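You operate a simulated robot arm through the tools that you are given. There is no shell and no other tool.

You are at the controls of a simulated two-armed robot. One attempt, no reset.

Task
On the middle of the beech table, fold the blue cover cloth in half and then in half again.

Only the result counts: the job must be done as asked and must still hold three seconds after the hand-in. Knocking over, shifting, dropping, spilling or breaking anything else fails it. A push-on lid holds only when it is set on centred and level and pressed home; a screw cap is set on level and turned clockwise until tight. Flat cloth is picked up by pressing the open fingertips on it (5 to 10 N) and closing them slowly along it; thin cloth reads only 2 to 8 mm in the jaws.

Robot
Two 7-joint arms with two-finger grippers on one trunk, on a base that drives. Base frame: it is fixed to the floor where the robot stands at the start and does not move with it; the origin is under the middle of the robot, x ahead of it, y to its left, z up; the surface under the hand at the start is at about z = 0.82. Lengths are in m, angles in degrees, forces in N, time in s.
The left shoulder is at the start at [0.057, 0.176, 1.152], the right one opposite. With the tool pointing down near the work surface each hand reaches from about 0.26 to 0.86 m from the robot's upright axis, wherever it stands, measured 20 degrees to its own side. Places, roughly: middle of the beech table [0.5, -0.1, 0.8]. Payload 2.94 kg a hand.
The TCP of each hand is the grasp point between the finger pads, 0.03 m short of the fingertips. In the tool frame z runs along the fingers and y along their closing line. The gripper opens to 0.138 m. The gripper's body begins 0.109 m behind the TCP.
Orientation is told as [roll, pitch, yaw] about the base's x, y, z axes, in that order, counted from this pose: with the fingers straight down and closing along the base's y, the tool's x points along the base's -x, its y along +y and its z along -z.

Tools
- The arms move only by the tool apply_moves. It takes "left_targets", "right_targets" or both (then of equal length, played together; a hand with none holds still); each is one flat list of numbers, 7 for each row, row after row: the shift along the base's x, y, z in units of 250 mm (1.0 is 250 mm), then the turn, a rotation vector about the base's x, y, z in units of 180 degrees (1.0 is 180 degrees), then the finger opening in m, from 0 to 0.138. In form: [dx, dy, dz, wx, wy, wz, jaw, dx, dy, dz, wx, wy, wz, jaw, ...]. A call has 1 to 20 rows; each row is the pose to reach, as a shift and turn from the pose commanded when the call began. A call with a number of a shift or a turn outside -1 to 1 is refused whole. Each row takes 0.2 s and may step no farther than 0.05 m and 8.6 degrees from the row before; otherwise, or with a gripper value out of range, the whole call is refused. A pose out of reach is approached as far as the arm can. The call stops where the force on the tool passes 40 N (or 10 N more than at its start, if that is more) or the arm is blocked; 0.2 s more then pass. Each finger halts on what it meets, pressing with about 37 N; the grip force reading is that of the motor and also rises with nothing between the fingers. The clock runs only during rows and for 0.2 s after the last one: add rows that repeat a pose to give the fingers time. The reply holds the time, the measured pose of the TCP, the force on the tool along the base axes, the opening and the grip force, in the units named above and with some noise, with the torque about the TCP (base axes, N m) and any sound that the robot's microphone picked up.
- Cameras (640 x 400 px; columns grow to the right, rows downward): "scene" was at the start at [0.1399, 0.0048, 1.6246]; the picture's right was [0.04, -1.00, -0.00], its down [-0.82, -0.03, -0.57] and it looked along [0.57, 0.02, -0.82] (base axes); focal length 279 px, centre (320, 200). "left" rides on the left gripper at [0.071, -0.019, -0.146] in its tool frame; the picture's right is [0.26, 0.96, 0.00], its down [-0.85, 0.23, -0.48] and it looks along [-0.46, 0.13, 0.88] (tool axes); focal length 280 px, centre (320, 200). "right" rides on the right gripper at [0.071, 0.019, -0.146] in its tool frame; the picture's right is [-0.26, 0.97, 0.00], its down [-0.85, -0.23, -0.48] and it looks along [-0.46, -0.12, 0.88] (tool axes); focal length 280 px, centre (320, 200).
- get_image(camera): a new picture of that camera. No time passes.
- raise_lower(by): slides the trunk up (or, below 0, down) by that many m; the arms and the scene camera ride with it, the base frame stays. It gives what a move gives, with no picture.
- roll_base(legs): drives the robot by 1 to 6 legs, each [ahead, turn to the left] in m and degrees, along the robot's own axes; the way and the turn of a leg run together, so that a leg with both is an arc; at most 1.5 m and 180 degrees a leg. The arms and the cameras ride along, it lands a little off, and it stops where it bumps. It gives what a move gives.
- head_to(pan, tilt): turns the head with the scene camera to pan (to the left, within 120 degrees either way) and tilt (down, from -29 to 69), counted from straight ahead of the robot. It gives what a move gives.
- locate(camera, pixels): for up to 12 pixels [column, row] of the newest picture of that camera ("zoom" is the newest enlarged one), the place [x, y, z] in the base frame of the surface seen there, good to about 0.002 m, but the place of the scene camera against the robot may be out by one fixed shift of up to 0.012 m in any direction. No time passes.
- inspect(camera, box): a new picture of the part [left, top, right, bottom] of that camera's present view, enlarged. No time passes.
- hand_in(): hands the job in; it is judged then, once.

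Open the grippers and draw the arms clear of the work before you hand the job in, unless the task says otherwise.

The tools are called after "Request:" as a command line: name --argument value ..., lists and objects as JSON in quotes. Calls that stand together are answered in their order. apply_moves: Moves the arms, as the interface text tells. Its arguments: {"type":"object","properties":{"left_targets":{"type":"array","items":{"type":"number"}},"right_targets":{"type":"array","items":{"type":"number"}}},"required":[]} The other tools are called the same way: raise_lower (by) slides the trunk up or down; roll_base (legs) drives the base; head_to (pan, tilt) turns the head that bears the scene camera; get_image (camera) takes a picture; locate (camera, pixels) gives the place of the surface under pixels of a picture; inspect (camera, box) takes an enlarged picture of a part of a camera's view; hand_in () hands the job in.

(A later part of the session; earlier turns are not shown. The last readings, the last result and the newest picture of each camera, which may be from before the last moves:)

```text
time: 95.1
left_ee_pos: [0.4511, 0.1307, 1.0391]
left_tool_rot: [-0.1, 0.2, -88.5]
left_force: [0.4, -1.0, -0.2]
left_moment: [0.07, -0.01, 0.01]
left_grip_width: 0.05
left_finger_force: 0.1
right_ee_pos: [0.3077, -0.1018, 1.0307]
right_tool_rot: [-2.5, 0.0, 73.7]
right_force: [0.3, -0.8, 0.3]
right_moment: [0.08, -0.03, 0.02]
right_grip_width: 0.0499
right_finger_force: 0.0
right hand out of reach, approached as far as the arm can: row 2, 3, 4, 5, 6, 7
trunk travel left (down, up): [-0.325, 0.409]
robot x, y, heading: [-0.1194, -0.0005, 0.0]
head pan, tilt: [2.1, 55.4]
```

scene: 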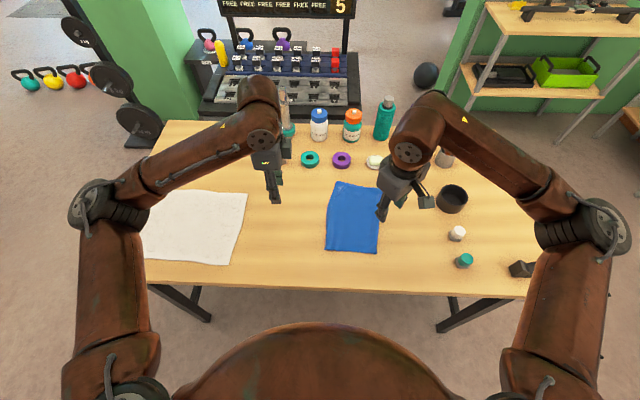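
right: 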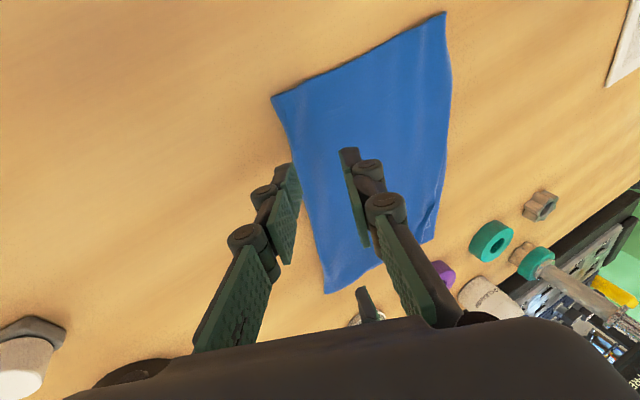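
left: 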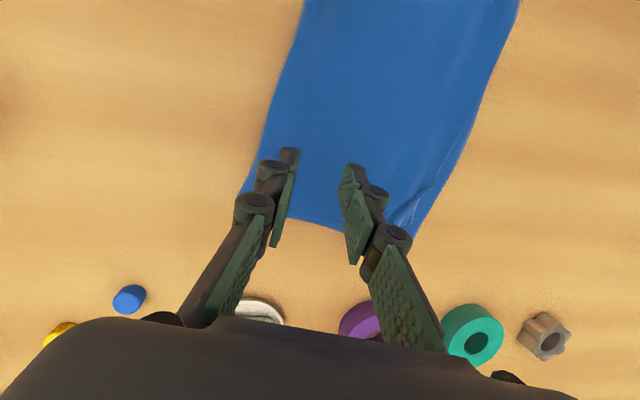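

The right arm can't yaw positively here; I'll try the other way (yaw toward −90°, like the left arm), moving it to (0.40,−0.20).

Request:
apply_moves --right_targets '[0.02, -0.02, 0, 0.002, 0.004, -0.045, 0.05, 0.06, -0.06, 0, 0.004, 0.008, -0.09, 0.05, 0.12, -0.12, 0, 0.004, 0.01, -0.135, 0.05, 0.19, -0.18, 0, 0.004, 0.012, -0.18, 0.05, 0.26, -0.24, 0, 0.004, 0.012, -0.225, 0.05, 0.32, -0.3, 0, 0.004, 0.012, -0.27, 0.05, 0.36, -0.36, 0, 0.004, 0.012, -0.315, 0.05, 0.37, -0.4, 0, 0.004, 0.012, -0.36, 0.05, 0.37, -0.4, 0, 0.004, 0.012, -0.405, 0.05]'

Request:
apply_moves --right_targets '[0, 0, 0, 0, 0, -0.045, 0.05, 0, 0, 0, 0, 0, -0.09, 0.05, 0, 0, 0, 0, 0, -0.135, 0.05, 0, 0, 0, 0, 0, -0.18, 0.05, 0, 0, 0, 0, 0, -0.225, 0.05, 0, 0, 0, 0, 0, -0.27, 0.05, 0, 0, 0, 0, 0, -0.315, 0.05, 0, 0, 0, 0, 0, -0.36, 0.05, 0, 0, 0, 0, 0, -0.405, 0.05, 0, 0, 0, 0, 0, -0.45, 0.05]'

Request:
get_image --camera "scene"

```text
time: 97.1
left_ee_pos: [0.4512, 0.1341, 1.0395]
left_tool_rot: [0.1, 0.1, -88.5]
left_force: [0.7, -0.2, 0.1]
left_moment: [0.01, 0.01, -0.01]
left_grip_width: 0.0499
left_finger_force: 0.0
right_ee_pos: [0.4013, -0.2003, 1.0296]
right_tool_rot: [-1.0, 1.3, 0.7]
right_force: [1.0, 0.3, -0.7]
right_moment: [-0.02, 0.0, 0.04]
right_grip_width: 0.0499
right_finger_force: 0.1
trunk travel left (down, up): [-0.325, 0.409]
robot x, y, heading: [-0.1151, -0.0003, -0.1]
head pan, tilt: [2.1, 55.4]
```

```text
time: 99.3
left_ee_pos: [0.4506, 0.1336, 1.0404]
left_tool_rot: [0.1, 0.1, -88.5]
left_force: [0.1, -0.5, 0.3]
left_moment: [-0.01, 0.0, -0.01]
left_grip_width: 0.0501
left_finger_force: 0.1
right_ee_pos: [0.4002, -0.2009, 1.03]
right_tool_rot: [-1.0, 1.4, -80.3]
right_force: [0.1, -0.1, 0.3]
right_moment: [0.01, -0.01, -0.01]
right_grip_width: 0.0502
right_finger_force: 0.0
trunk travel left (down, up): [-0.325, 0.409]
robot x, y, heading: [-0.1201, 0.0019, 0.1]
head pan, tilt: [2.1, 55.4]
```

```text
taken
```

scene: 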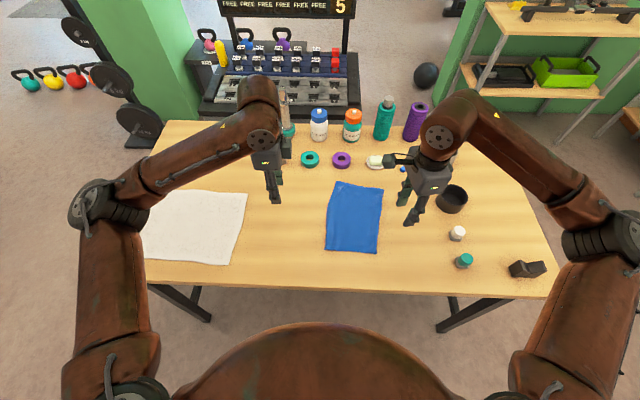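

Right yaws fine the negative way (−80°). Now I finish the yaw, tilt the palms slightly outward (±12°) for clearance, then approach the near edge from above.

Request:
apply_moves --right_targets '[0, 0, 0, 0, -0.0056, -0.035, 0.05, 0, 0, 0, 0, -0.0056, -0.065, 0.05]'

Request:
apply_moves --left_targets '[-0.03, -0.07, -0.06, -0.012, 0, 0, 0.05, -0.06, -0.14, -0.12, -0.024, 0, 0, 0.05, -0.09, -0.21, -0.18, -0.036, 0, 0, 0.05, -0.12, -0.28, -0.24, -0.048, 0, 0, 0.05, -0.16, -0.36, -0.3, -0.06, 0, 0, 0.05, -0.2, -0.44, -0.36, -0.067, 0, 0, 0.05, -0.242, -0.52, -0.4, -0.067, 0, 0, 0.05, -0.242, -0.603, -0.44, -0.067, 0, 0, 0.05]' --right_targets '[0, 0, -0.06, 0.012, 0, 0, 0.05, 0, 0, -0.12, 0.024, 0, 0, 0.05, 0, 0, -0.18, 0.036, 0, 0, 0.05, -0.01, 0.05, -0.24, 0.048, 0, 0, 0.05, -0.02, 0.1, -0.29, 0.06, 0, 0, 0.05, -0.03, 0.15, -0.33, 0.067, 0, 0, 0.05, -0.05, 0.2, -0.37, 0.067, 0, 0, 0.05, -0.064, 0.268, -0.4, 0.067, 0, 0, 0.05]'

Request:
get_image --camera "scene"

Request:
get_image --camera "left"

Request:
get_image --camera "right"

```text
time: 99.9
left_ee_pos: [0.4509, 0.1336, 1.039]
left_tool_rot: [0.1, 0.1, -88.5]
left_force: [0.8, 0.2, 0.4]
left_moment: [0.03, -0.03, 0.02]
left_grip_width: 0.05
left_finger_force: 0.0
right_ee_pos: [0.4008, -0.2014, 1.0302]
right_tool_rot: [0.0, 1.2, -91.9]
right_force: [-0.5, 0.1, -0.1]
right_moment: [-0.02, 0.01, 0.01]
right_grip_width: 0.05
right_finger_force: 0.1
trunk travel left (down, up): [-0.325, 0.409]
robot x, y, heading: [-0.1219, 0.0003, 0.0]
head pan, tilt: [2.1, 55.4]
```

```text
time: 101.7
left_ee_pos: [0.3897, -0.0182, 0.9285]
left_tool_rot: [-0.2, -12.0, -88.4]
left_force: [0.7, -0.3, -0.2]
left_moment: [-0.06, 0.01, -0.03]
left_grip_width: 0.0502
left_finger_force: 0.1
right_ee_pos: [0.3864, -0.1354, 0.9307]
right_tool_rot: [-0.5, 13.4, -91.8]
right_force: [0.9, 0.0, -0.5]
right_moment: [-0.02, 0.02, -0.02]
right_grip_width: 0.0501
right_finger_force: 0.0
trunk travel left (down, up): [-0.325, 0.409]
robot x, y, heading: [-0.1206, 0.0015, 0.1]
head pan, tilt: [2.1, 55.4]
```

```text
taken
```

scene: 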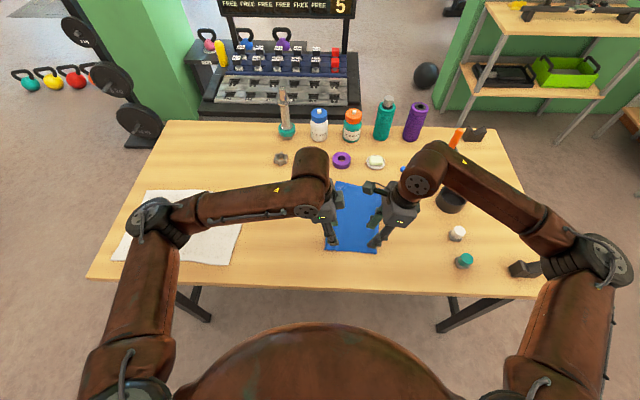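

```text
taken
```

left: 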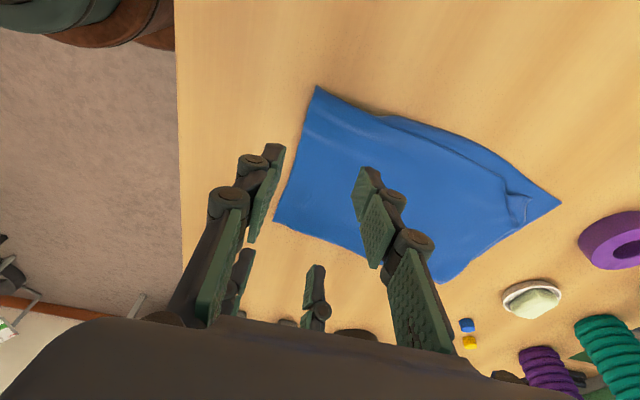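

```text
taken
```

right: 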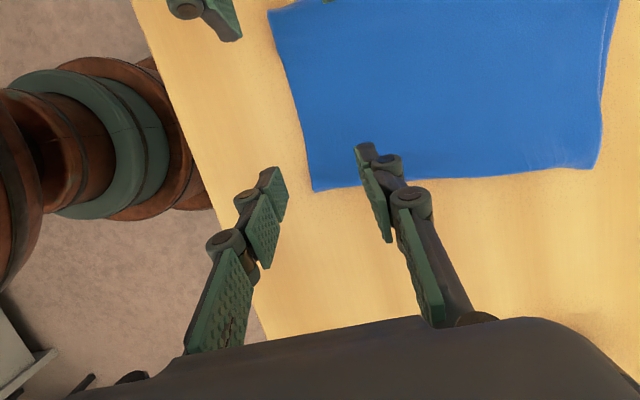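

I'll measure the near edge precisely with the hand cameras.

Request:
locate --camera "left" --pixels '[[318, 90], [303, 140], [290, 180], [277, 220], [435, 280], [558, 202], [525, 208], [400, 255]]'

Request:
locate --camera "right" --pixels '[[315, 187], [305, 140], [292, 90], [275, 20], [450, 175], [585, 165], [400, 100], [600, 80]]'

```text
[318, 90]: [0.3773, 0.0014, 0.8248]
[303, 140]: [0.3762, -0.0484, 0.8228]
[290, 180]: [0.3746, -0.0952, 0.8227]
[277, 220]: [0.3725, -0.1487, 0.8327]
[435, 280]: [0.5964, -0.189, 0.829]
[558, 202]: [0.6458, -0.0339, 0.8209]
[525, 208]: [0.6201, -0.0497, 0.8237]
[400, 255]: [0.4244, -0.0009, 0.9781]
```

```text
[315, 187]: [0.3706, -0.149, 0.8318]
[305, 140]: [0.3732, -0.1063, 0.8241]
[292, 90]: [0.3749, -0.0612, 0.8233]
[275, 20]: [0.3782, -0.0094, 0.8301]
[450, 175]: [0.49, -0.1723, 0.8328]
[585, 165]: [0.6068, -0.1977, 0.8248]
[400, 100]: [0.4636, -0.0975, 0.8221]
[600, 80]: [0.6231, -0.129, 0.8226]
```

Near edge runs (0.377,0.001)→(0.373,−0.149). I'll lower both hands close to the cloth, outer fingers just outside the near edge, slightly tilting so the outer fingers reach the table.

Request:
apply_moves --left_targets '[0.004, 0, -0.06, 0, -0.004, 0, 0.038, 0.008, 0, -0.12, 0, -0.0094, 0, 0.038, 0.012, 0, -0.18, 0, -0.0094, 0, 0.038, 0.012, 0, -0.23, 0, -0.0094, 0, 0.038, 0.012, 0, -0.265, 0, -0.0094, 0, 0.038]' --right_targets '[0.004, 0, -0.06, 0, -0.004, 0, 0.038, 0.008, 0, -0.12, 0, -0.011, 0, 0.038, 0.014, 0, -0.18, 0, -0.011, 0, 0.038, 0.014, 0, -0.23, 0, -0.011, 0, 0.038, 0.014, 0, -0.265, 0, -0.011, 0, 0.038]'

Request:
inspect --camera "left" --box '[200, 60, 460, 260]'

Request:
inspect --camera "right" --box '[200, 60, 460, 260]'

```text
time: 102.9
left_ee_pos: [0.3924, -0.0184, 0.8624]
left_tool_rot: [1.3, -11.9, -88.8]
left_force: [-0.4, -0.9, -0.5]
left_moment: [0.04, 0.03, 0.0]
left_grip_width: 0.0379
left_finger_force: 0.0
right_ee_pos: [0.3894, -0.1352, 0.8638]
right_tool_rot: [1.6, 13.3, -91.3]
right_force: [0.1, 0.5, 0.9]
right_moment: [0.01, 0.01, 0.04]
right_grip_width: 0.0381
right_finger_force: 0.0
trunk travel left (down, up): [-0.325, 0.409]
robot x, y, heading: [-0.12, 0.0005, 0.0]
head pan, tilt: [2.1, 55.4]
```

```text
2.00 times, centred on (330, 160) of left
```

zoom: 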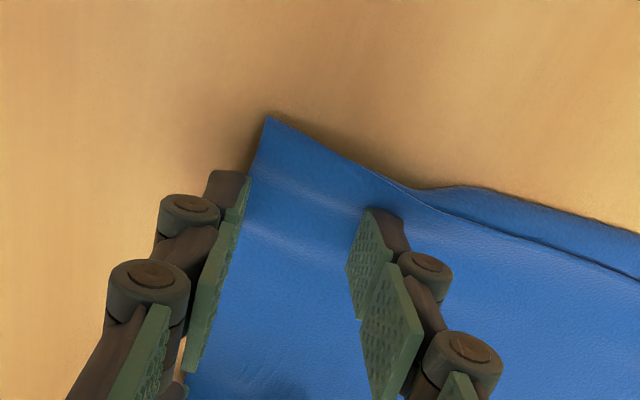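

```text
2.00 times, centred on (330, 160) of right
```

zoom: 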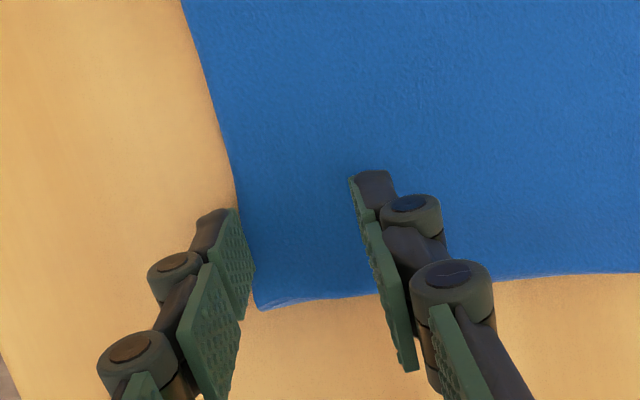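

Both are well aligned: outer fingers just outside the near edge. Stepping down to contact.

Request:
apply_moves --left_targets '[0, 0, -0.016, 0, 0, 0, 0.038, 0, 0, -0.026, 0, 0, 0, 0.038, 0, 0, -0.034, 0, 0, 0, 0.038, 0, 0, -0.038, 0, 0, 0, 0.038]' --right_targets '[0, 0, -0.016, 0, 0, 0, 0.038, 0, 0, -0.028, 0, 0, 0, 0.038, 0, 0, -0.036, 0, 0, 0, 0.038, 0, 0, -0.042, 0, 0, 0, 0.038]'

```text
time: 103.9
left_ee_pos: [0.3929, -0.0173, 0.8525]
left_tool_rot: [1.6, -12.0, -88.8]
left_force: [-0.1, 0.4, 2.4]
left_moment: [0.02, -0.05, -0.01]
left_grip_width: 0.0378
left_finger_force: 0.0
right_ee_pos: [0.3888, -0.1352, 0.8544]
right_tool_rot: [1.7, 13.4, -91.4]
right_force: [0.7, -0.9, 1.7]
right_moment: [-0.03, 0.02, 0.0]
right_grip_width: 0.0378
right_finger_force: 0.2
trunk travel left (down, up): [-0.325, 0.409]
robot x, y, heading: [-0.1185, 0.0045, -0.1]
head pan, tilt: [2.1, 55.4]
```

Request:
apply_moves --left_targets '[0, 0, -0.002, 0, 0, 0, 0.038, 0, 0, -0.004, 0, 0, 0, 0.038, 0, 0, -0.006, 0, 0, 0, 0.038]' --right_targets '[0, 0, -0.003, 0, 0, 0, 0.038, 0, 0, -0.006, 0, 0, 0, 0.038, 0, 0, -0.008, 0, 0, 0, 0.038]'

Request:
inspect --camera "left" --box '[200, 60, 460, 260]'

Request:
inspect --camera "right" --box '[200, 60, 460, 260]'

```text
time: 104.7
left_ee_pos: [0.3933, -0.0177, 0.8534]
left_tool_rot: [1.6, -12.0, -88.8]
left_force: [2.1, 0.1, 8.1]
left_moment: [0.05, -0.17, 0.02]
left_grip_width: 0.0375
left_finger_force: 0.1
right_ee_pos: [0.3882, -0.1333, 0.8529]
right_tool_rot: [1.8, 13.3, -91.4]
right_force: [-2.1, -1.2, 9.6]
right_moment: [-0.04, 0.07, -0.01]
right_grip_width: 0.0387
right_finger_force: 0.0
trunk travel left (down, up): [-0.325, 0.409]
robot x, y, heading: [-0.1201, 0.0015, 0.1]
head pan, tilt: [2.1, 55.4]
```

```text
2.00 times, centred on (330, 160) of left
```

zoom: 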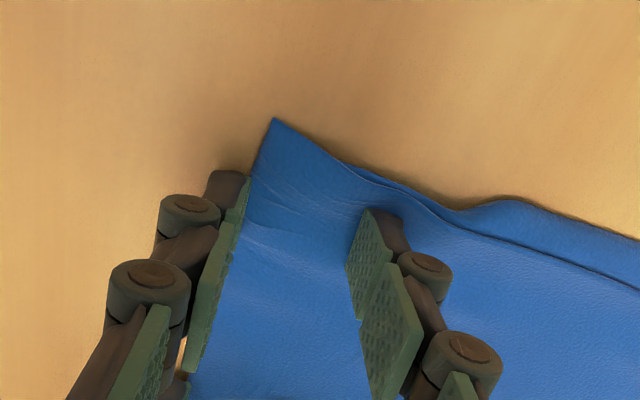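

```text
2.00 times, centred on (330, 160) of right
```

zoom: 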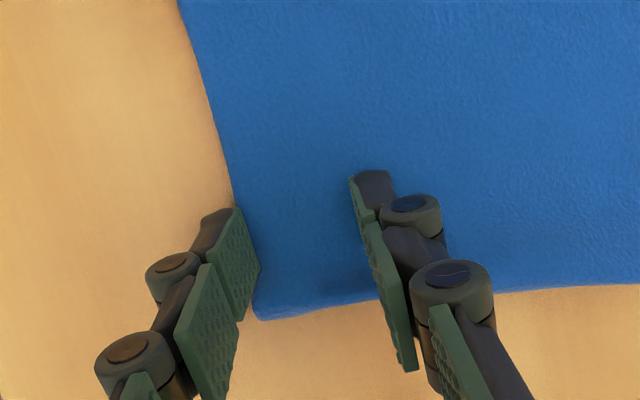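

Both press ~8–10 N. Close slowly, gathering both layers against the outer fingers.

Request:
apply_moves --left_targets '[0, 0, -0.0003, 0, 0, 0, 0.035, 0, 0, -0.0006, 0, 0, 0, 0.032, 0, 0, -0.001, 0, 0, 0, 0.029, 0, 0, -0.0014, 0, 0, 0, 0.026, 0, 0, -0.0018, 0, 0, 0, 0.023, 0, 0, -0.0022, 0, 0, 0, 0.02]' --right_targets '[0, 0, -0.0003, 0, 0, 0, 0.035, 0, 0, -0.0006, 0, 0, 0, 0.032, 0, 0, -0.001, 0, 0, 0, 0.029, 0, 0, -0.0014, 0, 0, 0, 0.026, 0, 0, -0.0018, 0, 0, 0, 0.023, 0, 0, -0.0022, 0, 0, 0, 0.02]'

Request:
inspect --camera "left" --box '[200, 60, 460, 260]'

Request:
inspect --camera "right" --box '[200, 60, 460, 260]'

```text
time: 106.1
left_ee_pos: [0.3925, -0.017, 0.8519]
left_tool_rot: [1.6, -12.0, -88.7]
left_force: [0.7, 0.1, 9.2]
left_moment: [0.07, -0.13, -0.03]
left_grip_width: 0.0207
left_finger_force: 0.6
right_ee_pos: [0.3871, -0.1348, 0.8516]
right_tool_rot: [1.8, 13.4, -91.3]
right_force: [-0.5, 0.0, 16.4]
right_moment: [-0.09, -0.02, 0.01]
right_grip_width: 0.0208
right_finger_force: 0.6
trunk travel left (down, up): [-0.325, 0.409]
robot x, y, heading: [-0.119, 0.0013, -0.2]
head pan, tilt: [2.1, 55.4]
```

```text
2.00 times, centred on (330, 160) of left
```

zoom: 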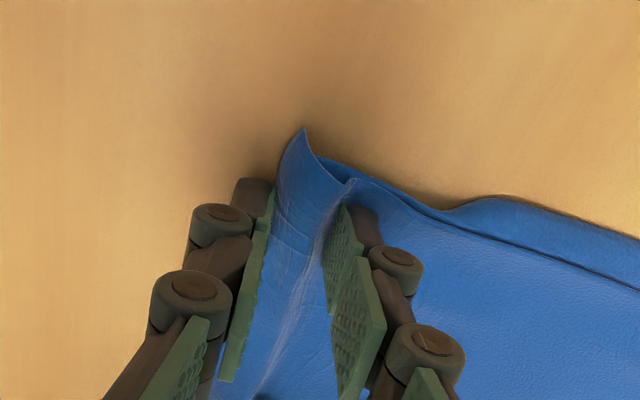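

```text
2.00 times, centred on (330, 160) of right
```

zoom: 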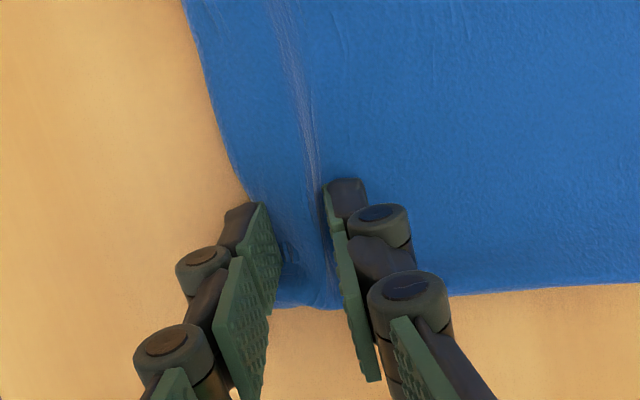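

Ridges are forming with the edges curling up. Continue closing to ~0.010.

Request:
apply_moves --left_targets '[0, 0, -0.0004, 0, 0, 0, 0.018, 0, 0, -0.0008, 0, 0, 0, 0.016, 0, 0, -0.0012, 0, 0, 0, 0.014, 0, 0, -0.0015, 0, 0, 0, 0.012, 0, 0, -0.0015, 0, 0, 0, 0.01, 0, 0, -0.0015, 0, 0, 0, 0.01]' --right_targets '[0, 0, 0, 0, 0, 0, 0.018, 0, 0, -0.0003, 0, 0, 0, 0.016, 0, 0, -0.0006, 0, 0, 0, 0.014, 0, 0, -0.001, 0, 0, 0, 0.012, 0, 0, -0.001, 0, 0, 0, 0.01, 0, 0, -0.001, 0, 0, 0, 0.01]'

Request:
inspect --camera "left" --box '[200, 60, 460, 260]'

Request:
inspect --camera "right" --box '[200, 60, 460, 260]'

```text
time: 107.5
left_ee_pos: [0.3914, -0.0165, 0.8519]
left_tool_rot: [1.6, -12.1, -88.8]
left_force: [0.6, 0.0, 8.1]
left_moment: [0.01, -0.09, 0.01]
left_grip_width: 0.0109
left_finger_force: 3.2
right_ee_pos: [0.3883, -0.1336, 0.8528]
right_tool_rot: [1.7, 13.3, -91.4]
right_force: [-1.3, 0.8, 13.9]
right_moment: [-0.06, 0.11, 0.0]
right_grip_width: 0.0115
right_finger_force: 1.6
trunk travel left (down, up): [-0.325, 0.409]
robot x, y, heading: [-0.1166, -0.0008, 0.0]
head pan, tilt: [2.1, 55.4]
```

```text
2.00 times, centred on (330, 160) of left
```

zoom: 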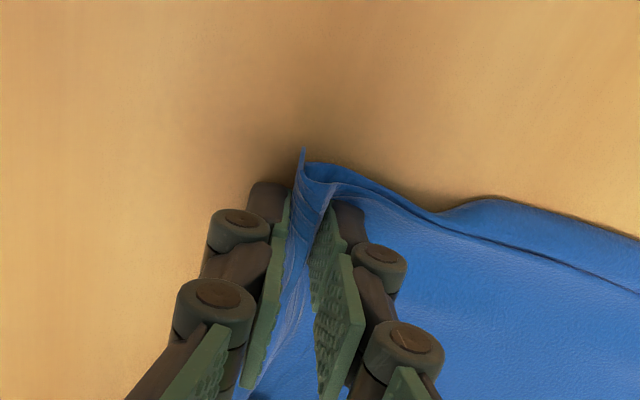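

```text
2.00 times, centred on (330, 160) of right
```

zoom: 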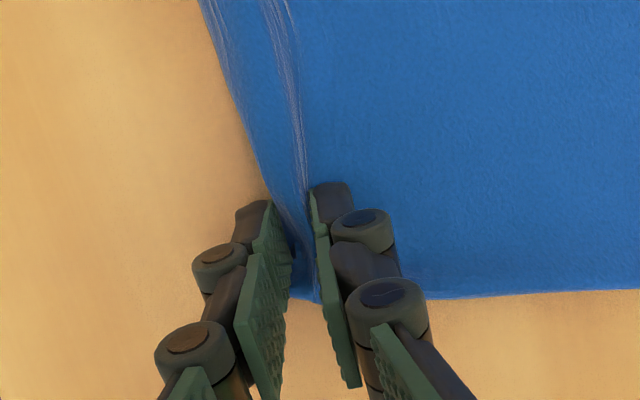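

Cloth fills the jaws (10.9 mm at 3.2 N; 11.5 mm at 1.6 N). Tighten gradually.

Request:
apply_moves --left_targets '[0, 0, 0, 0, 0, 0, 0.009, 0, 0, 0, 0, 0, 0, 0.008, 0, 0, 0, 0, 0, 0, 0.007, 0, 0, 0, 0, 0, 0, 0.007]' --right_targets '[0, 0, 0, 0, 0, 0, 0.009, 0, 0, 0, 0, 0, 0, 0.008, 0, 0, 0, 0, 0, 0, 0.007, 0, 0, 0, 0, 0, 0, 0.007]'

Request:
inspect --camera "left" --box '[200, 60, 460, 260]'

Request:
inspect --camera "right" --box '[200, 60, 460, 260]'

```text
time: 108.5
left_ee_pos: [0.3916, -0.0167, 0.8508]
left_tool_rot: [1.5, -12.0, -88.8]
left_force: [-1.3, -1.4, 6.9]
left_moment: [-0.01, -0.01, 0.02]
left_grip_width: 0.0075
left_finger_force: 0.3
right_ee_pos: [0.3879, -0.1352, 0.8518]
right_tool_rot: [1.8, 13.5, -91.5]
right_force: [-0.1, 0.1, 12.4]
right_moment: [-0.03, 0.05, -0.04]
right_grip_width: 0.0091
right_finger_force: 1.5
trunk travel left (down, up): [-0.325, 0.409]
robot x, y, heading: [-0.1186, 0.0005, -0.0]
head pan, tilt: [2.1, 55.4]
```

```text
2.00 times, centred on (330, 160) of left
```

zoom: 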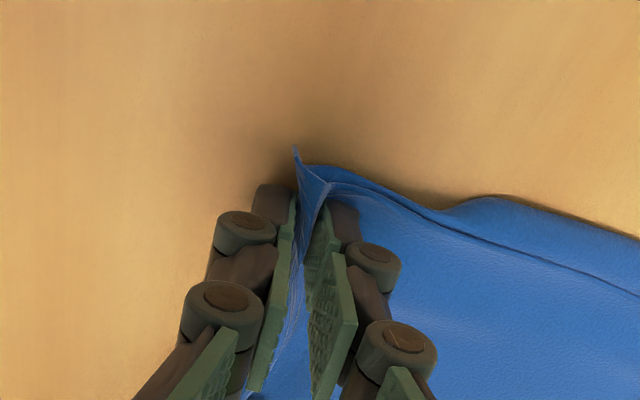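

```text
2.00 times, centred on (330, 160) of right
```

zoom: 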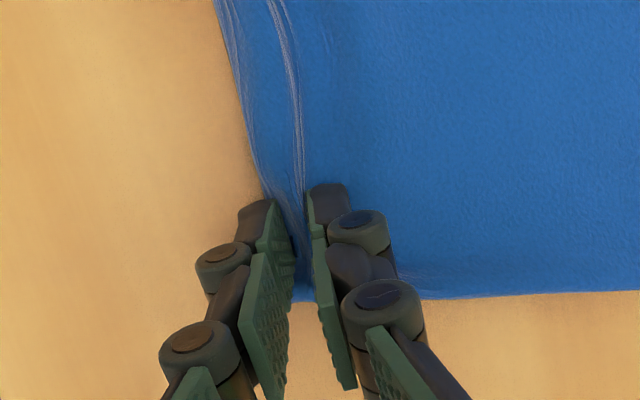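

Request:
apply_moves --left_targets '[0, 0, 0, 0, 0, 0, 0.006, 0, 0, 0, 0, 0, 0, 0.005, 0, 0, 0, 0, 0, 0, 0.005, 0, 0, 0, 0, 0, 0, 0.005]' --right_targets '[0, 0, 0, 0, 0, 0, 0.006, 0, 0, 0, 0, 0, 0, 0.005, 0, 0, 0, 0, 0, 0, 0.004, 0, 0, 0, 0, 0, 0, 0.004]'

Request:
inspect --camera "left" --box '[200, 60, 460, 260]'

Request:
inspect --camera "right" --box '[200, 60, 460, 260]'

```text
time: 109.5
left_ee_pos: [0.3925, -0.0185, 0.852]
left_tool_rot: [1.5, -12.1, -88.8]
left_force: [0.3, -1.4, 5.0]
left_moment: [0.0, -0.03, 0.0]
left_grip_width: 0.0058
left_finger_force: 3.1
right_ee_pos: [0.388, -0.1342, 0.8514]
right_tool_rot: [1.7, 13.3, -91.3]
right_force: [0.0, 2.0, 9.9]
right_moment: [0.07, -0.03, -0.01]
right_grip_width: 0.0051
right_finger_force: 4.0
trunk travel left (down, up): [-0.325, 0.409]
robot x, y, heading: [-0.1182, 0.0002, 0.1]
head pan, tilt: [2.1, 55.4]
```

```text
2.00 times, centred on (330, 160) of left
```

zoom: 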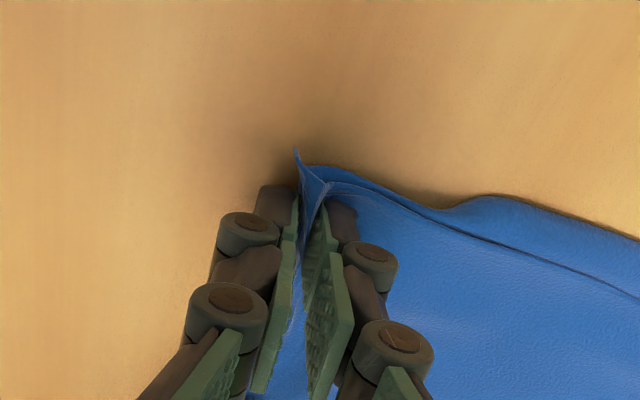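

```text
2.00 times, centred on (330, 160) of right
```

zoom: 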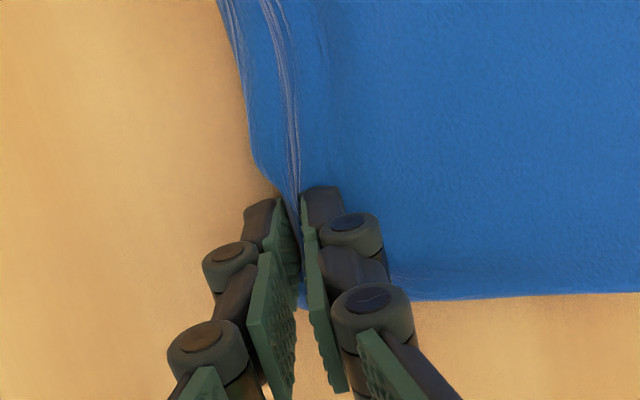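

Request:
apply_moves --left_targets '[0, 0, 0, 0, 0, 0, 0.004, 0, 0, 0, 0, 0, 0, 0.004, 0, 0, 0, 0, 0, 0, 0.004]' --right_targets '[0, 0, 0, 0, 0, 0, 0.003, 0, 0, 0, 0, 0, 0, 0.003, 0, 0, 0, 0, 0, 0, 0.003]'

Request:
inspect --camera "left" --box '[200, 60, 460, 260]'

Request:
inspect --camera "right" --box '[200, 60, 460, 260]'

```text
time: 110.3
left_ee_pos: [0.3921, -0.0163, 0.8518]
left_tool_rot: [1.5, -12.0, -88.8]
left_force: [0.0, -0.9, 6.5]
left_moment: [0.03, -0.04, -0.03]
left_grip_width: 0.006
left_finger_force: 1.1
right_ee_pos: [0.3874, -0.1357, 0.8515]
right_tool_rot: [1.6, 13.3, -91.4]
right_force: [-0.6, 0.8, 6.9]
right_moment: [0.0, -0.02, -0.02]
right_grip_width: 0.0043
right_finger_force: 17.6
trunk travel left (down, up): [-0.325, 0.409]
robot x, y, heading: [-0.1207, -0.0011, 0.0]
head pan, tilt: [2.1, 55.4]
```

```text
2.00 times, centred on (330, 160) of left
```

zoom: 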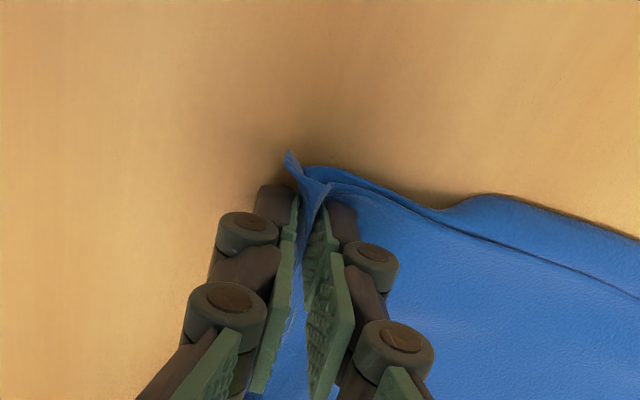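

```text
2.00 times, centred on (330, 160) of right
```

zoom: 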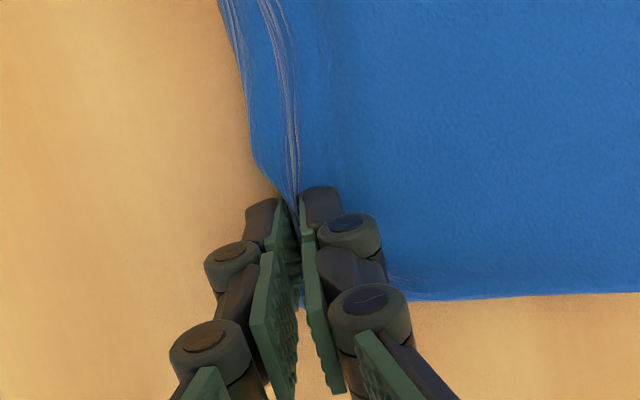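

Right is firm (4.3 mm, 17.6 N). Tighten the left a little more.

Request:
apply_moves --left_targets '[0, 0, 0, 0, 0, 0, 0.003, 0, 0, 0, 0, 0, 0, 0.002, 0, 0, 0, 0, 0, 0, 0.002, 0, 0, 0, 0, 0, 0, 0.002]'

Request:
inspect --camera "left" --box '[200, 60, 460, 260]'

```text
time: 111.3
left_ee_pos: [0.3921, -0.0176, 0.8507]
left_tool_rot: [1.5, -12.0, -88.9]
left_force: [-1.1, -1.6, 6.4]
left_moment: [0.0, 0.0, -0.03]
left_grip_width: 0.0034
left_finger_force: 32.4
right_ee_pos: [0.3876, -0.1342, 0.851]
right_tool_rot: [1.7, 13.3, -91.5]
right_force: [-1.5, 1.7, 4.5]
right_moment: [0.03, 0.0, -0.01]
right_grip_width: 0.0045
right_finger_force: 14.6
trunk travel left (down, up): [-0.325, 0.409]
robot x, y, heading: [-0.121, 0.0002, -0.1]
head pan, tilt: [2.1, 55.4]
```

```text
2.00 times, centred on (330, 160) of left
```

zoom: 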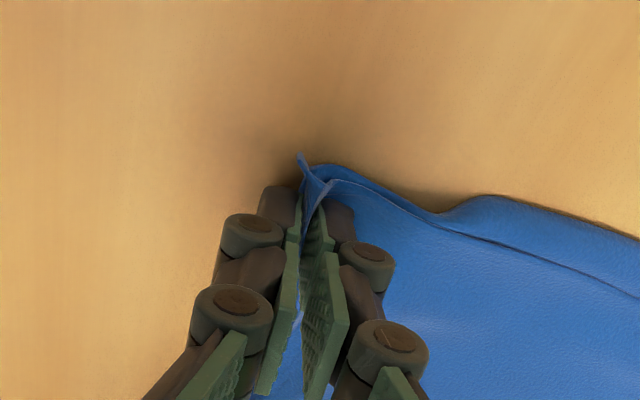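

Both hold firmly now (3.4 mm, 4.5 mm). I'll lift 3 cm slowly and check that both layers come up.

Request:
apply_moves --left_targets '[0.002, 0, 0.02, 0, 0, 0, 0.0025, 0.004, 0, 0.04, 0, 0, 0, 0.0025, 0.008, 0, 0.07, 0, 0, 0, 0.0025, 0.016, -0.002, 0.1, 0, 0, 0, 0.0025, 0.03, -0.004, 0.13, 0, 0, 0, 0.0025]' --right_targets '[0.002, 0, 0.02, 0, 0, 0, 0.003, 0.004, 0, 0.04, 0, 0, 0, 0.003, 0.008, 0, 0.07, 0, 0, 0, 0.003, 0.015, -0.003, 0.1, 0, 0, 0, 0.003, 0.027, -0.006, 0.13, 0, 0, 0, 0.003]'

Request:
get_image --camera "left"

Request:
get_image --camera "right"

Request:
inspect --camera "scene" --box '[290, 160, 430, 280]'

```text
time: 112.5
left_ee_pos: [0.4012, -0.0174, 0.8842]
left_tool_rot: [1.5, -12.0, -88.9]
left_force: [0.4, -0.7, 0.2]
left_moment: [-0.1, 0.73, -0.18]
left_grip_width: 0.0012
left_finger_force: 25.2
right_ee_pos: [0.3957, -0.137, 0.8834]
right_tool_rot: [1.6, 13.3, -91.4]
right_force: [0.8, -0.6, 0.8]
right_moment: [0.01, 0.02, -0.01]
right_grip_width: 0.0057
right_finger_force: 1.7
trunk travel left (down, up): [-0.325, 0.409]
robot x, y, heading: [-0.1192, -0.0015, -0.0]
head pan, tilt: [2.1, 55.4]
```

```text
taken
```

left: 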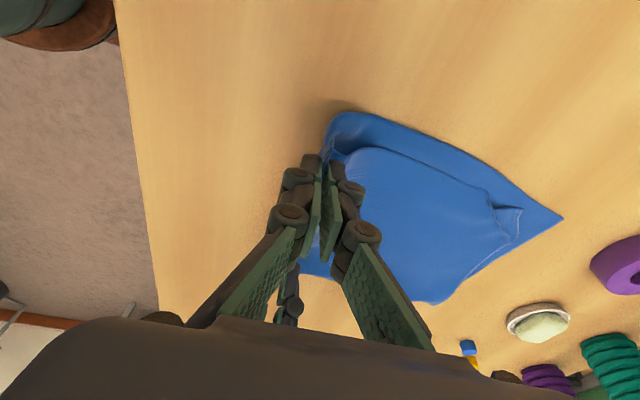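

```text
taken
```

right: 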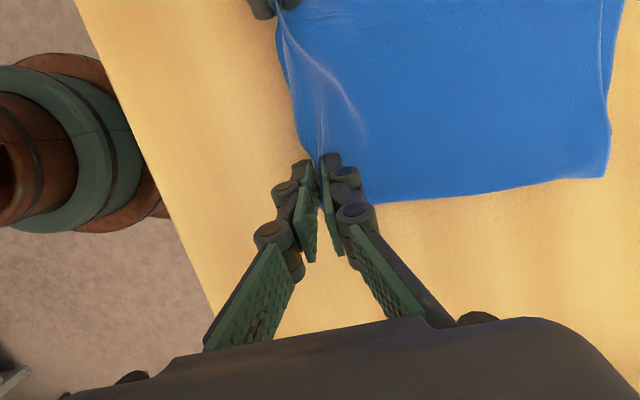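

```text
3.33 times, centred on (360, 220) of scene
```

zoom: 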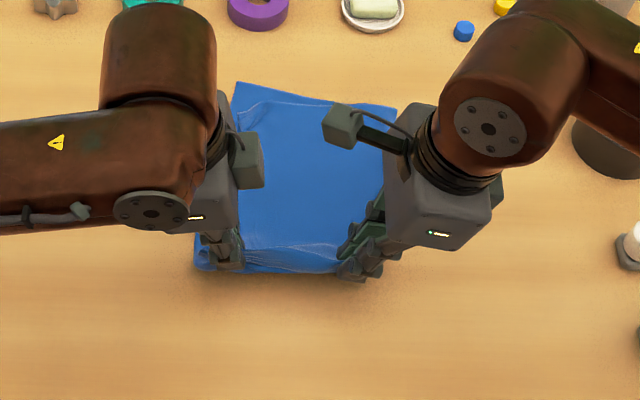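

Request:
inspect --camera "left" --box '[250, 80, 470, 260]'

Request:
inspect --camera "right" --box '[230, 30, 450, 220]'

Request:
locate --camera "left" --pixels '[[335, 125], [355, 118], [330, 148], [345, 155], [365, 152], [400, 165], [430, 140], [370, 200]]'

```text
2.22 times, centred on (360, 170) of left
```

zoom: 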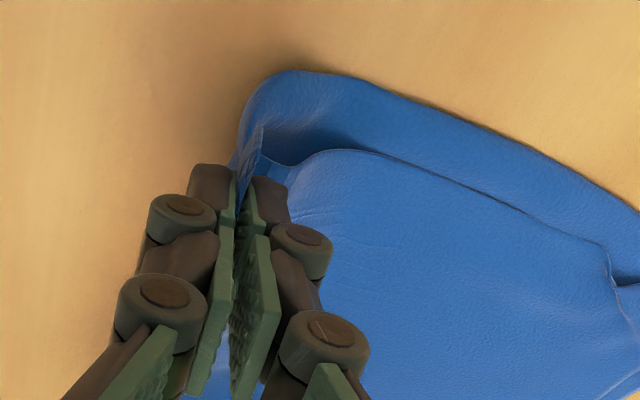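

```text
2.11 times, centred on (340, 125) of right
```

zoom: 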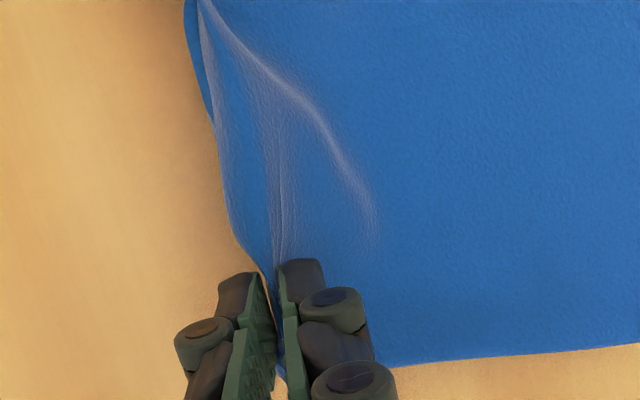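

```text
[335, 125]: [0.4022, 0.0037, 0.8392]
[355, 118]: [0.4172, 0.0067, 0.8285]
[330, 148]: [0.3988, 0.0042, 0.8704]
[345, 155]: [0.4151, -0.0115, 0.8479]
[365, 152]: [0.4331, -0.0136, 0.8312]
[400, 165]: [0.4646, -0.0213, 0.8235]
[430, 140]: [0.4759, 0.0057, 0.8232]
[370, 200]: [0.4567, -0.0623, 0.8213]
```

Both layers seem to be coming up with the fingers at the left corner and the fold side. I'll continue the carrying arc to its top and check.

Request:
apply_moves --left_targets '[0.033, -0.005, 0.073, 0, 0, 0, 0.0025, 0.08, -0.011, 0.132, 0, 0, 0, 0.0025, 0.138, -0.02, 0.184, 0, 0, 0, 0.0025, 0.205, -0.029, 0.226, 0, 0, 0, 0.0025]' --right_targets '[0.03, -0.006, 0.073, 0, 0, 0, 0.002, 0.073, -0.015, 0.132, 0, 0, 0, 0.002, 0.125, -0.025, 0.184, 0, 0, 0, 0.002, 0.186, -0.038, 0.226, 0, 0, 0, 0.002]'

Request:
get_image --camera "left"

Request:
get_image --camera "right"

Request:
inspect --camera "scene" --box '[290, 160, 430, 280]'

```text
time: 113.5
left_ee_pos: [0.453, -0.0264, 0.9397]
left_tool_rot: [1.5, -12.0, -88.7]
left_force: [0.6, 0.3, -1.8]
left_moment: [0.0, 0.01, -0.01]
left_grip_width: 0.0033
left_finger_force: 30.1
right_ee_pos: [0.443, -0.1457, 0.9397]
right_tool_rot: [1.6, 13.3, -91.4]
right_force: [-0.3, -0.2, 0.1]
right_moment: [0.0, 0.09, 0.02]
right_grip_width: 0.0064
right_finger_force: 31.3
trunk travel left (down, up): [-0.325, 0.409]
robot x, y, heading: [-0.1176, -0.0023, 0.2]
head pan, tilt: [2.1, 55.4]
```

```text
taken
```

left: 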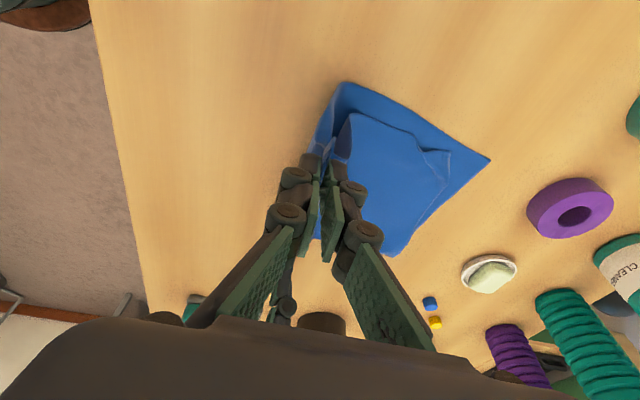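

```text
taken
```

right: 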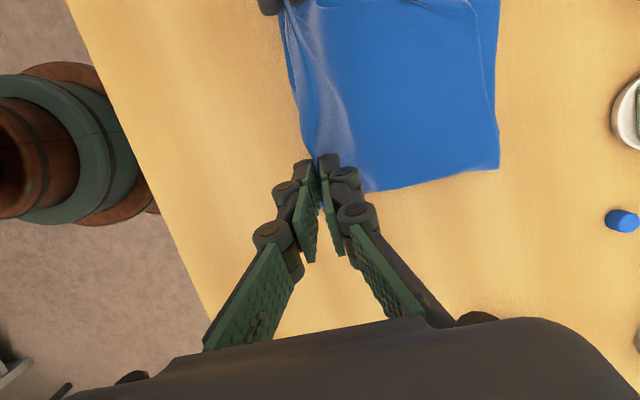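

```text
3.33 times, centred on (360, 220) of scene
```

zoom: 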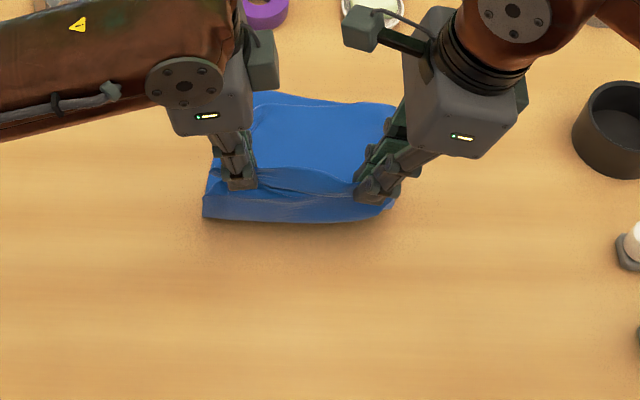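

Both grips are solid (30 N) and the doubled cloth is folding over nicely. Continue the arc past the top.

Request:
apply_moves --left_targets '[0.074, -0.01, 0.033, 0, 0, 0, 0.0025, 0.153, -0.022, 0.055, 0, 0, 0, 0.0025, 0.235, -0.033, 0.064, 0, 0, 0, 0.0025, 0.319, -0.0445, 0.0615, 0, 0.0056, 0, 0.0025, 0.4, -0.0556, 0.0468, 0, 0.011, 0, 0.0025, 0.476, -0.066, 0.0204, 0, 0.0167, 0, 0.0025]' --right_targets '[0.067, -0.014, 0.033, 0, 0, 0, 0.002, 0.139, -0.029, 0.055, 0, 0, 0, 0.002, 0.213, -0.044, 0.064, 0, 0, 0, 0.002, 0.289, -0.059, 0.0615, 0, 0.0056, 0, 0.002, 0.363, -0.074, 0.0468, 0, 0.011, 0, 0.002, 0.432, -0.088, 0.0204, 0, 0.0167, 0, 0.002]'

Request:
get_image --camera "left"

Request:
get_image --camera "right"

Request:
inspect --camera "scene" --box '[290, 150, 430, 270]'

```text
time: 114.9
left_ee_pos: [0.5722, -0.0426, 0.9444]
left_tool_rot: [-1.6, -11.9, -88.2]
left_force: [-0.1, -0.6, -1.7]
left_moment: [0.07, -0.14, 0.0]
left_grip_width: 0.0059
left_finger_force: 42.5
right_ee_pos: [0.5494, -0.1688, 0.9447]
right_tool_rot: [-1.7, 13.2, -92.1]
right_force: [-2.7, -0.5, -2.2]
right_moment: [-0.05, -0.23, -0.08]
right_grip_width: 0.0077
right_finger_force: 40.1
trunk travel left (down, up): [-0.325, 0.409]
robot x, y, heading: [-0.1174, 0.0005, 0.2]
head pan, tilt: [2.1, 55.4]
```

```text
taken
```

left: 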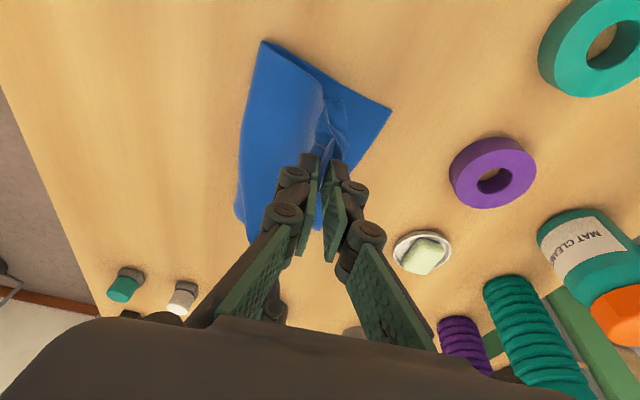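

```text
taken
```

right: 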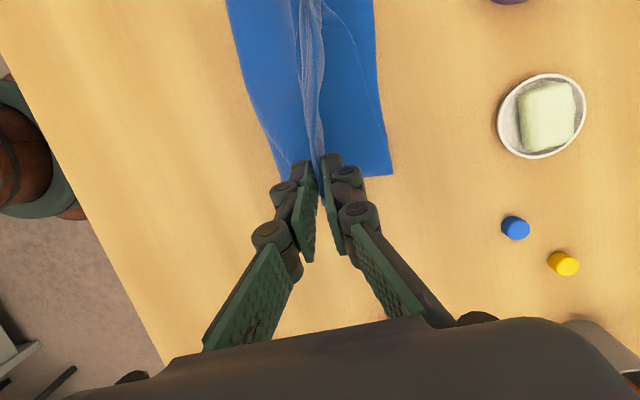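

```text
3.33 times, centred on (360, 210) of scene
```

zoom: 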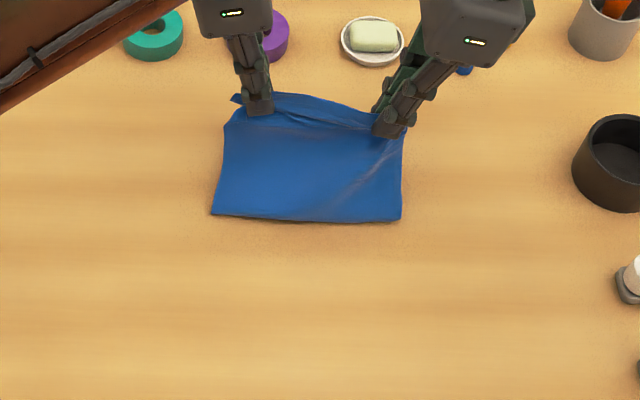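

The second fold is forming very well. I'll check where the far edge is now before setting it down.

Request:
locate --camera "left" --pixels '[[388, 113], [360, 148], [263, 44], [240, 210], [330, 90], [335, 75]]'

Request:
locate --camera "right" --pixels '[[390, 172], [376, 50], [283, 176], [232, 15], [350, 100]]'

```text
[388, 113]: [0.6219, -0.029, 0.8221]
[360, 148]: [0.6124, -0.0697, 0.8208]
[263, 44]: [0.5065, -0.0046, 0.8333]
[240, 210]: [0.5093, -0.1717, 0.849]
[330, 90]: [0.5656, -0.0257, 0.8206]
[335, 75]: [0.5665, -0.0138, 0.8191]
```

```text
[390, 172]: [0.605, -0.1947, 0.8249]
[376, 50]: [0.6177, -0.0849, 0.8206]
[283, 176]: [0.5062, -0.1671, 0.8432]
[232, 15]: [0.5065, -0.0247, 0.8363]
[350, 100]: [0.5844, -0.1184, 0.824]
```

Far edge is at (0.622,−0.029)–(0.605,−0.195), so I'll set the carried edge down about 1 cm short of it, with a slight palm tilt to +x.

Request:
apply_moves --left_targets '[0.045, -0.0094, -0.037, 0, 0.0055, 0, 0.0025, 0.083, -0.0176, -0.084, 0, 0.011, 0, 0.0025, 0.115, -0.024, -0.139, 0, 0.0167, 0, 0.0025, 0.138, -0.029, -0.2, 0, 0.022, 0, 0.0025, 0.152, -0.032, -0.267, 0, 0.0278, 0, 0.0025, 0.156, -0.033, -0.325, 0, 0.0278, 0, 0.0025]' --right_targets '[0.057, -0.0126, -0.037, 0, 0.0055, 0, 0.002, 0.106, -0.023, -0.084, 0, 0.011, 0, 0.002, 0.145, -0.032, -0.139, 0, 0.0167, 0, 0.002, 0.175, -0.0387, -0.2, 0, 0.022, 0, 0.002, 0.193, -0.0427, -0.267, 0, 0.0278, 0, 0.002, 0.198, -0.044, -0.325, 0, 0.0278, 0, 0.002]'

Request:
get_image --camera "left"

Request:
get_image --camera "right"

Request:
inspect --camera "scene" --box '[290, 150, 430, 270]'

```text
time: 116.3
left_ee_pos: [0.6097, -0.0513, 0.8625]
left_tool_rot: [-6.8, -11.7, -87.2]
left_force: [-0.3, 0.2, 0.3]
left_moment: [-0.02, 0.07, -0.02]
left_grip_width: 0.0057
left_finger_force: 41.2
right_ee_pos: [0.5999, -0.1791, 0.8628]
right_tool_rot: [-6.6, 13.1, -93.2]
right_force: [-0.3, 1.5, -1.9]
right_moment: [-0.05, -0.05, -0.03]
right_grip_width: 0.0082
right_finger_force: 34.3
trunk travel left (down, up): [-0.325, 0.409]
robot x, y, heading: [-0.1182, 0.0008, 0.0]
head pan, tilt: [2.1, 55.4]
```

```text
taken
```

left: 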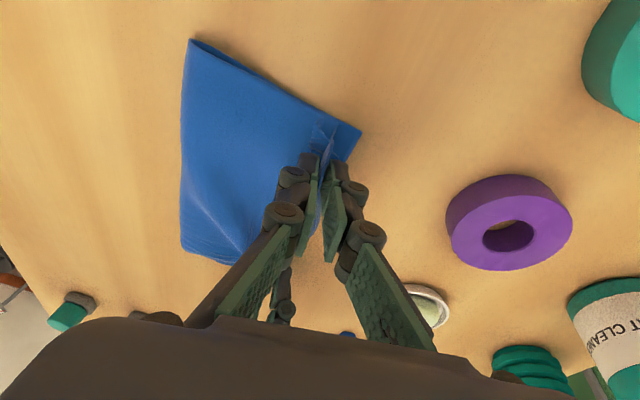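

```text
taken
```

right: 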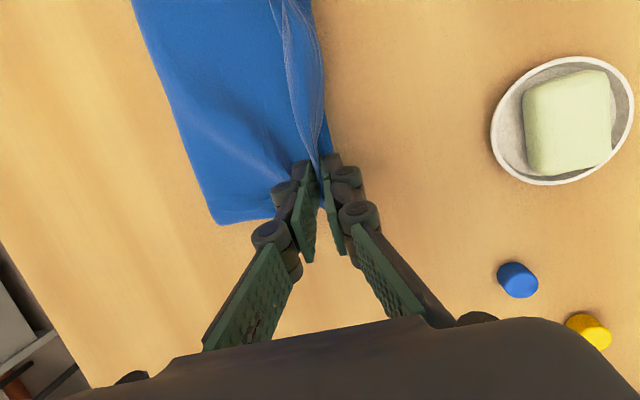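

```text
3.33 times, centred on (360, 210) of scene
```

zoom: 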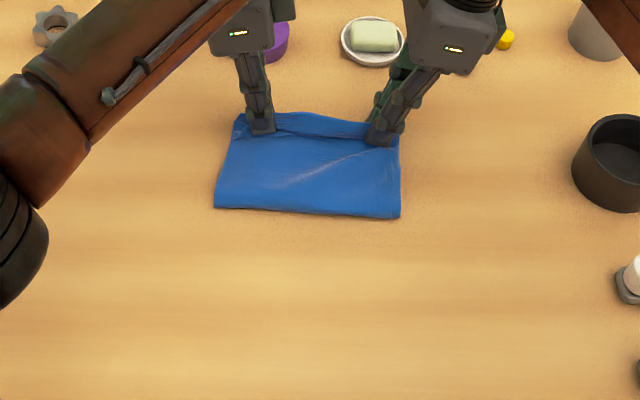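

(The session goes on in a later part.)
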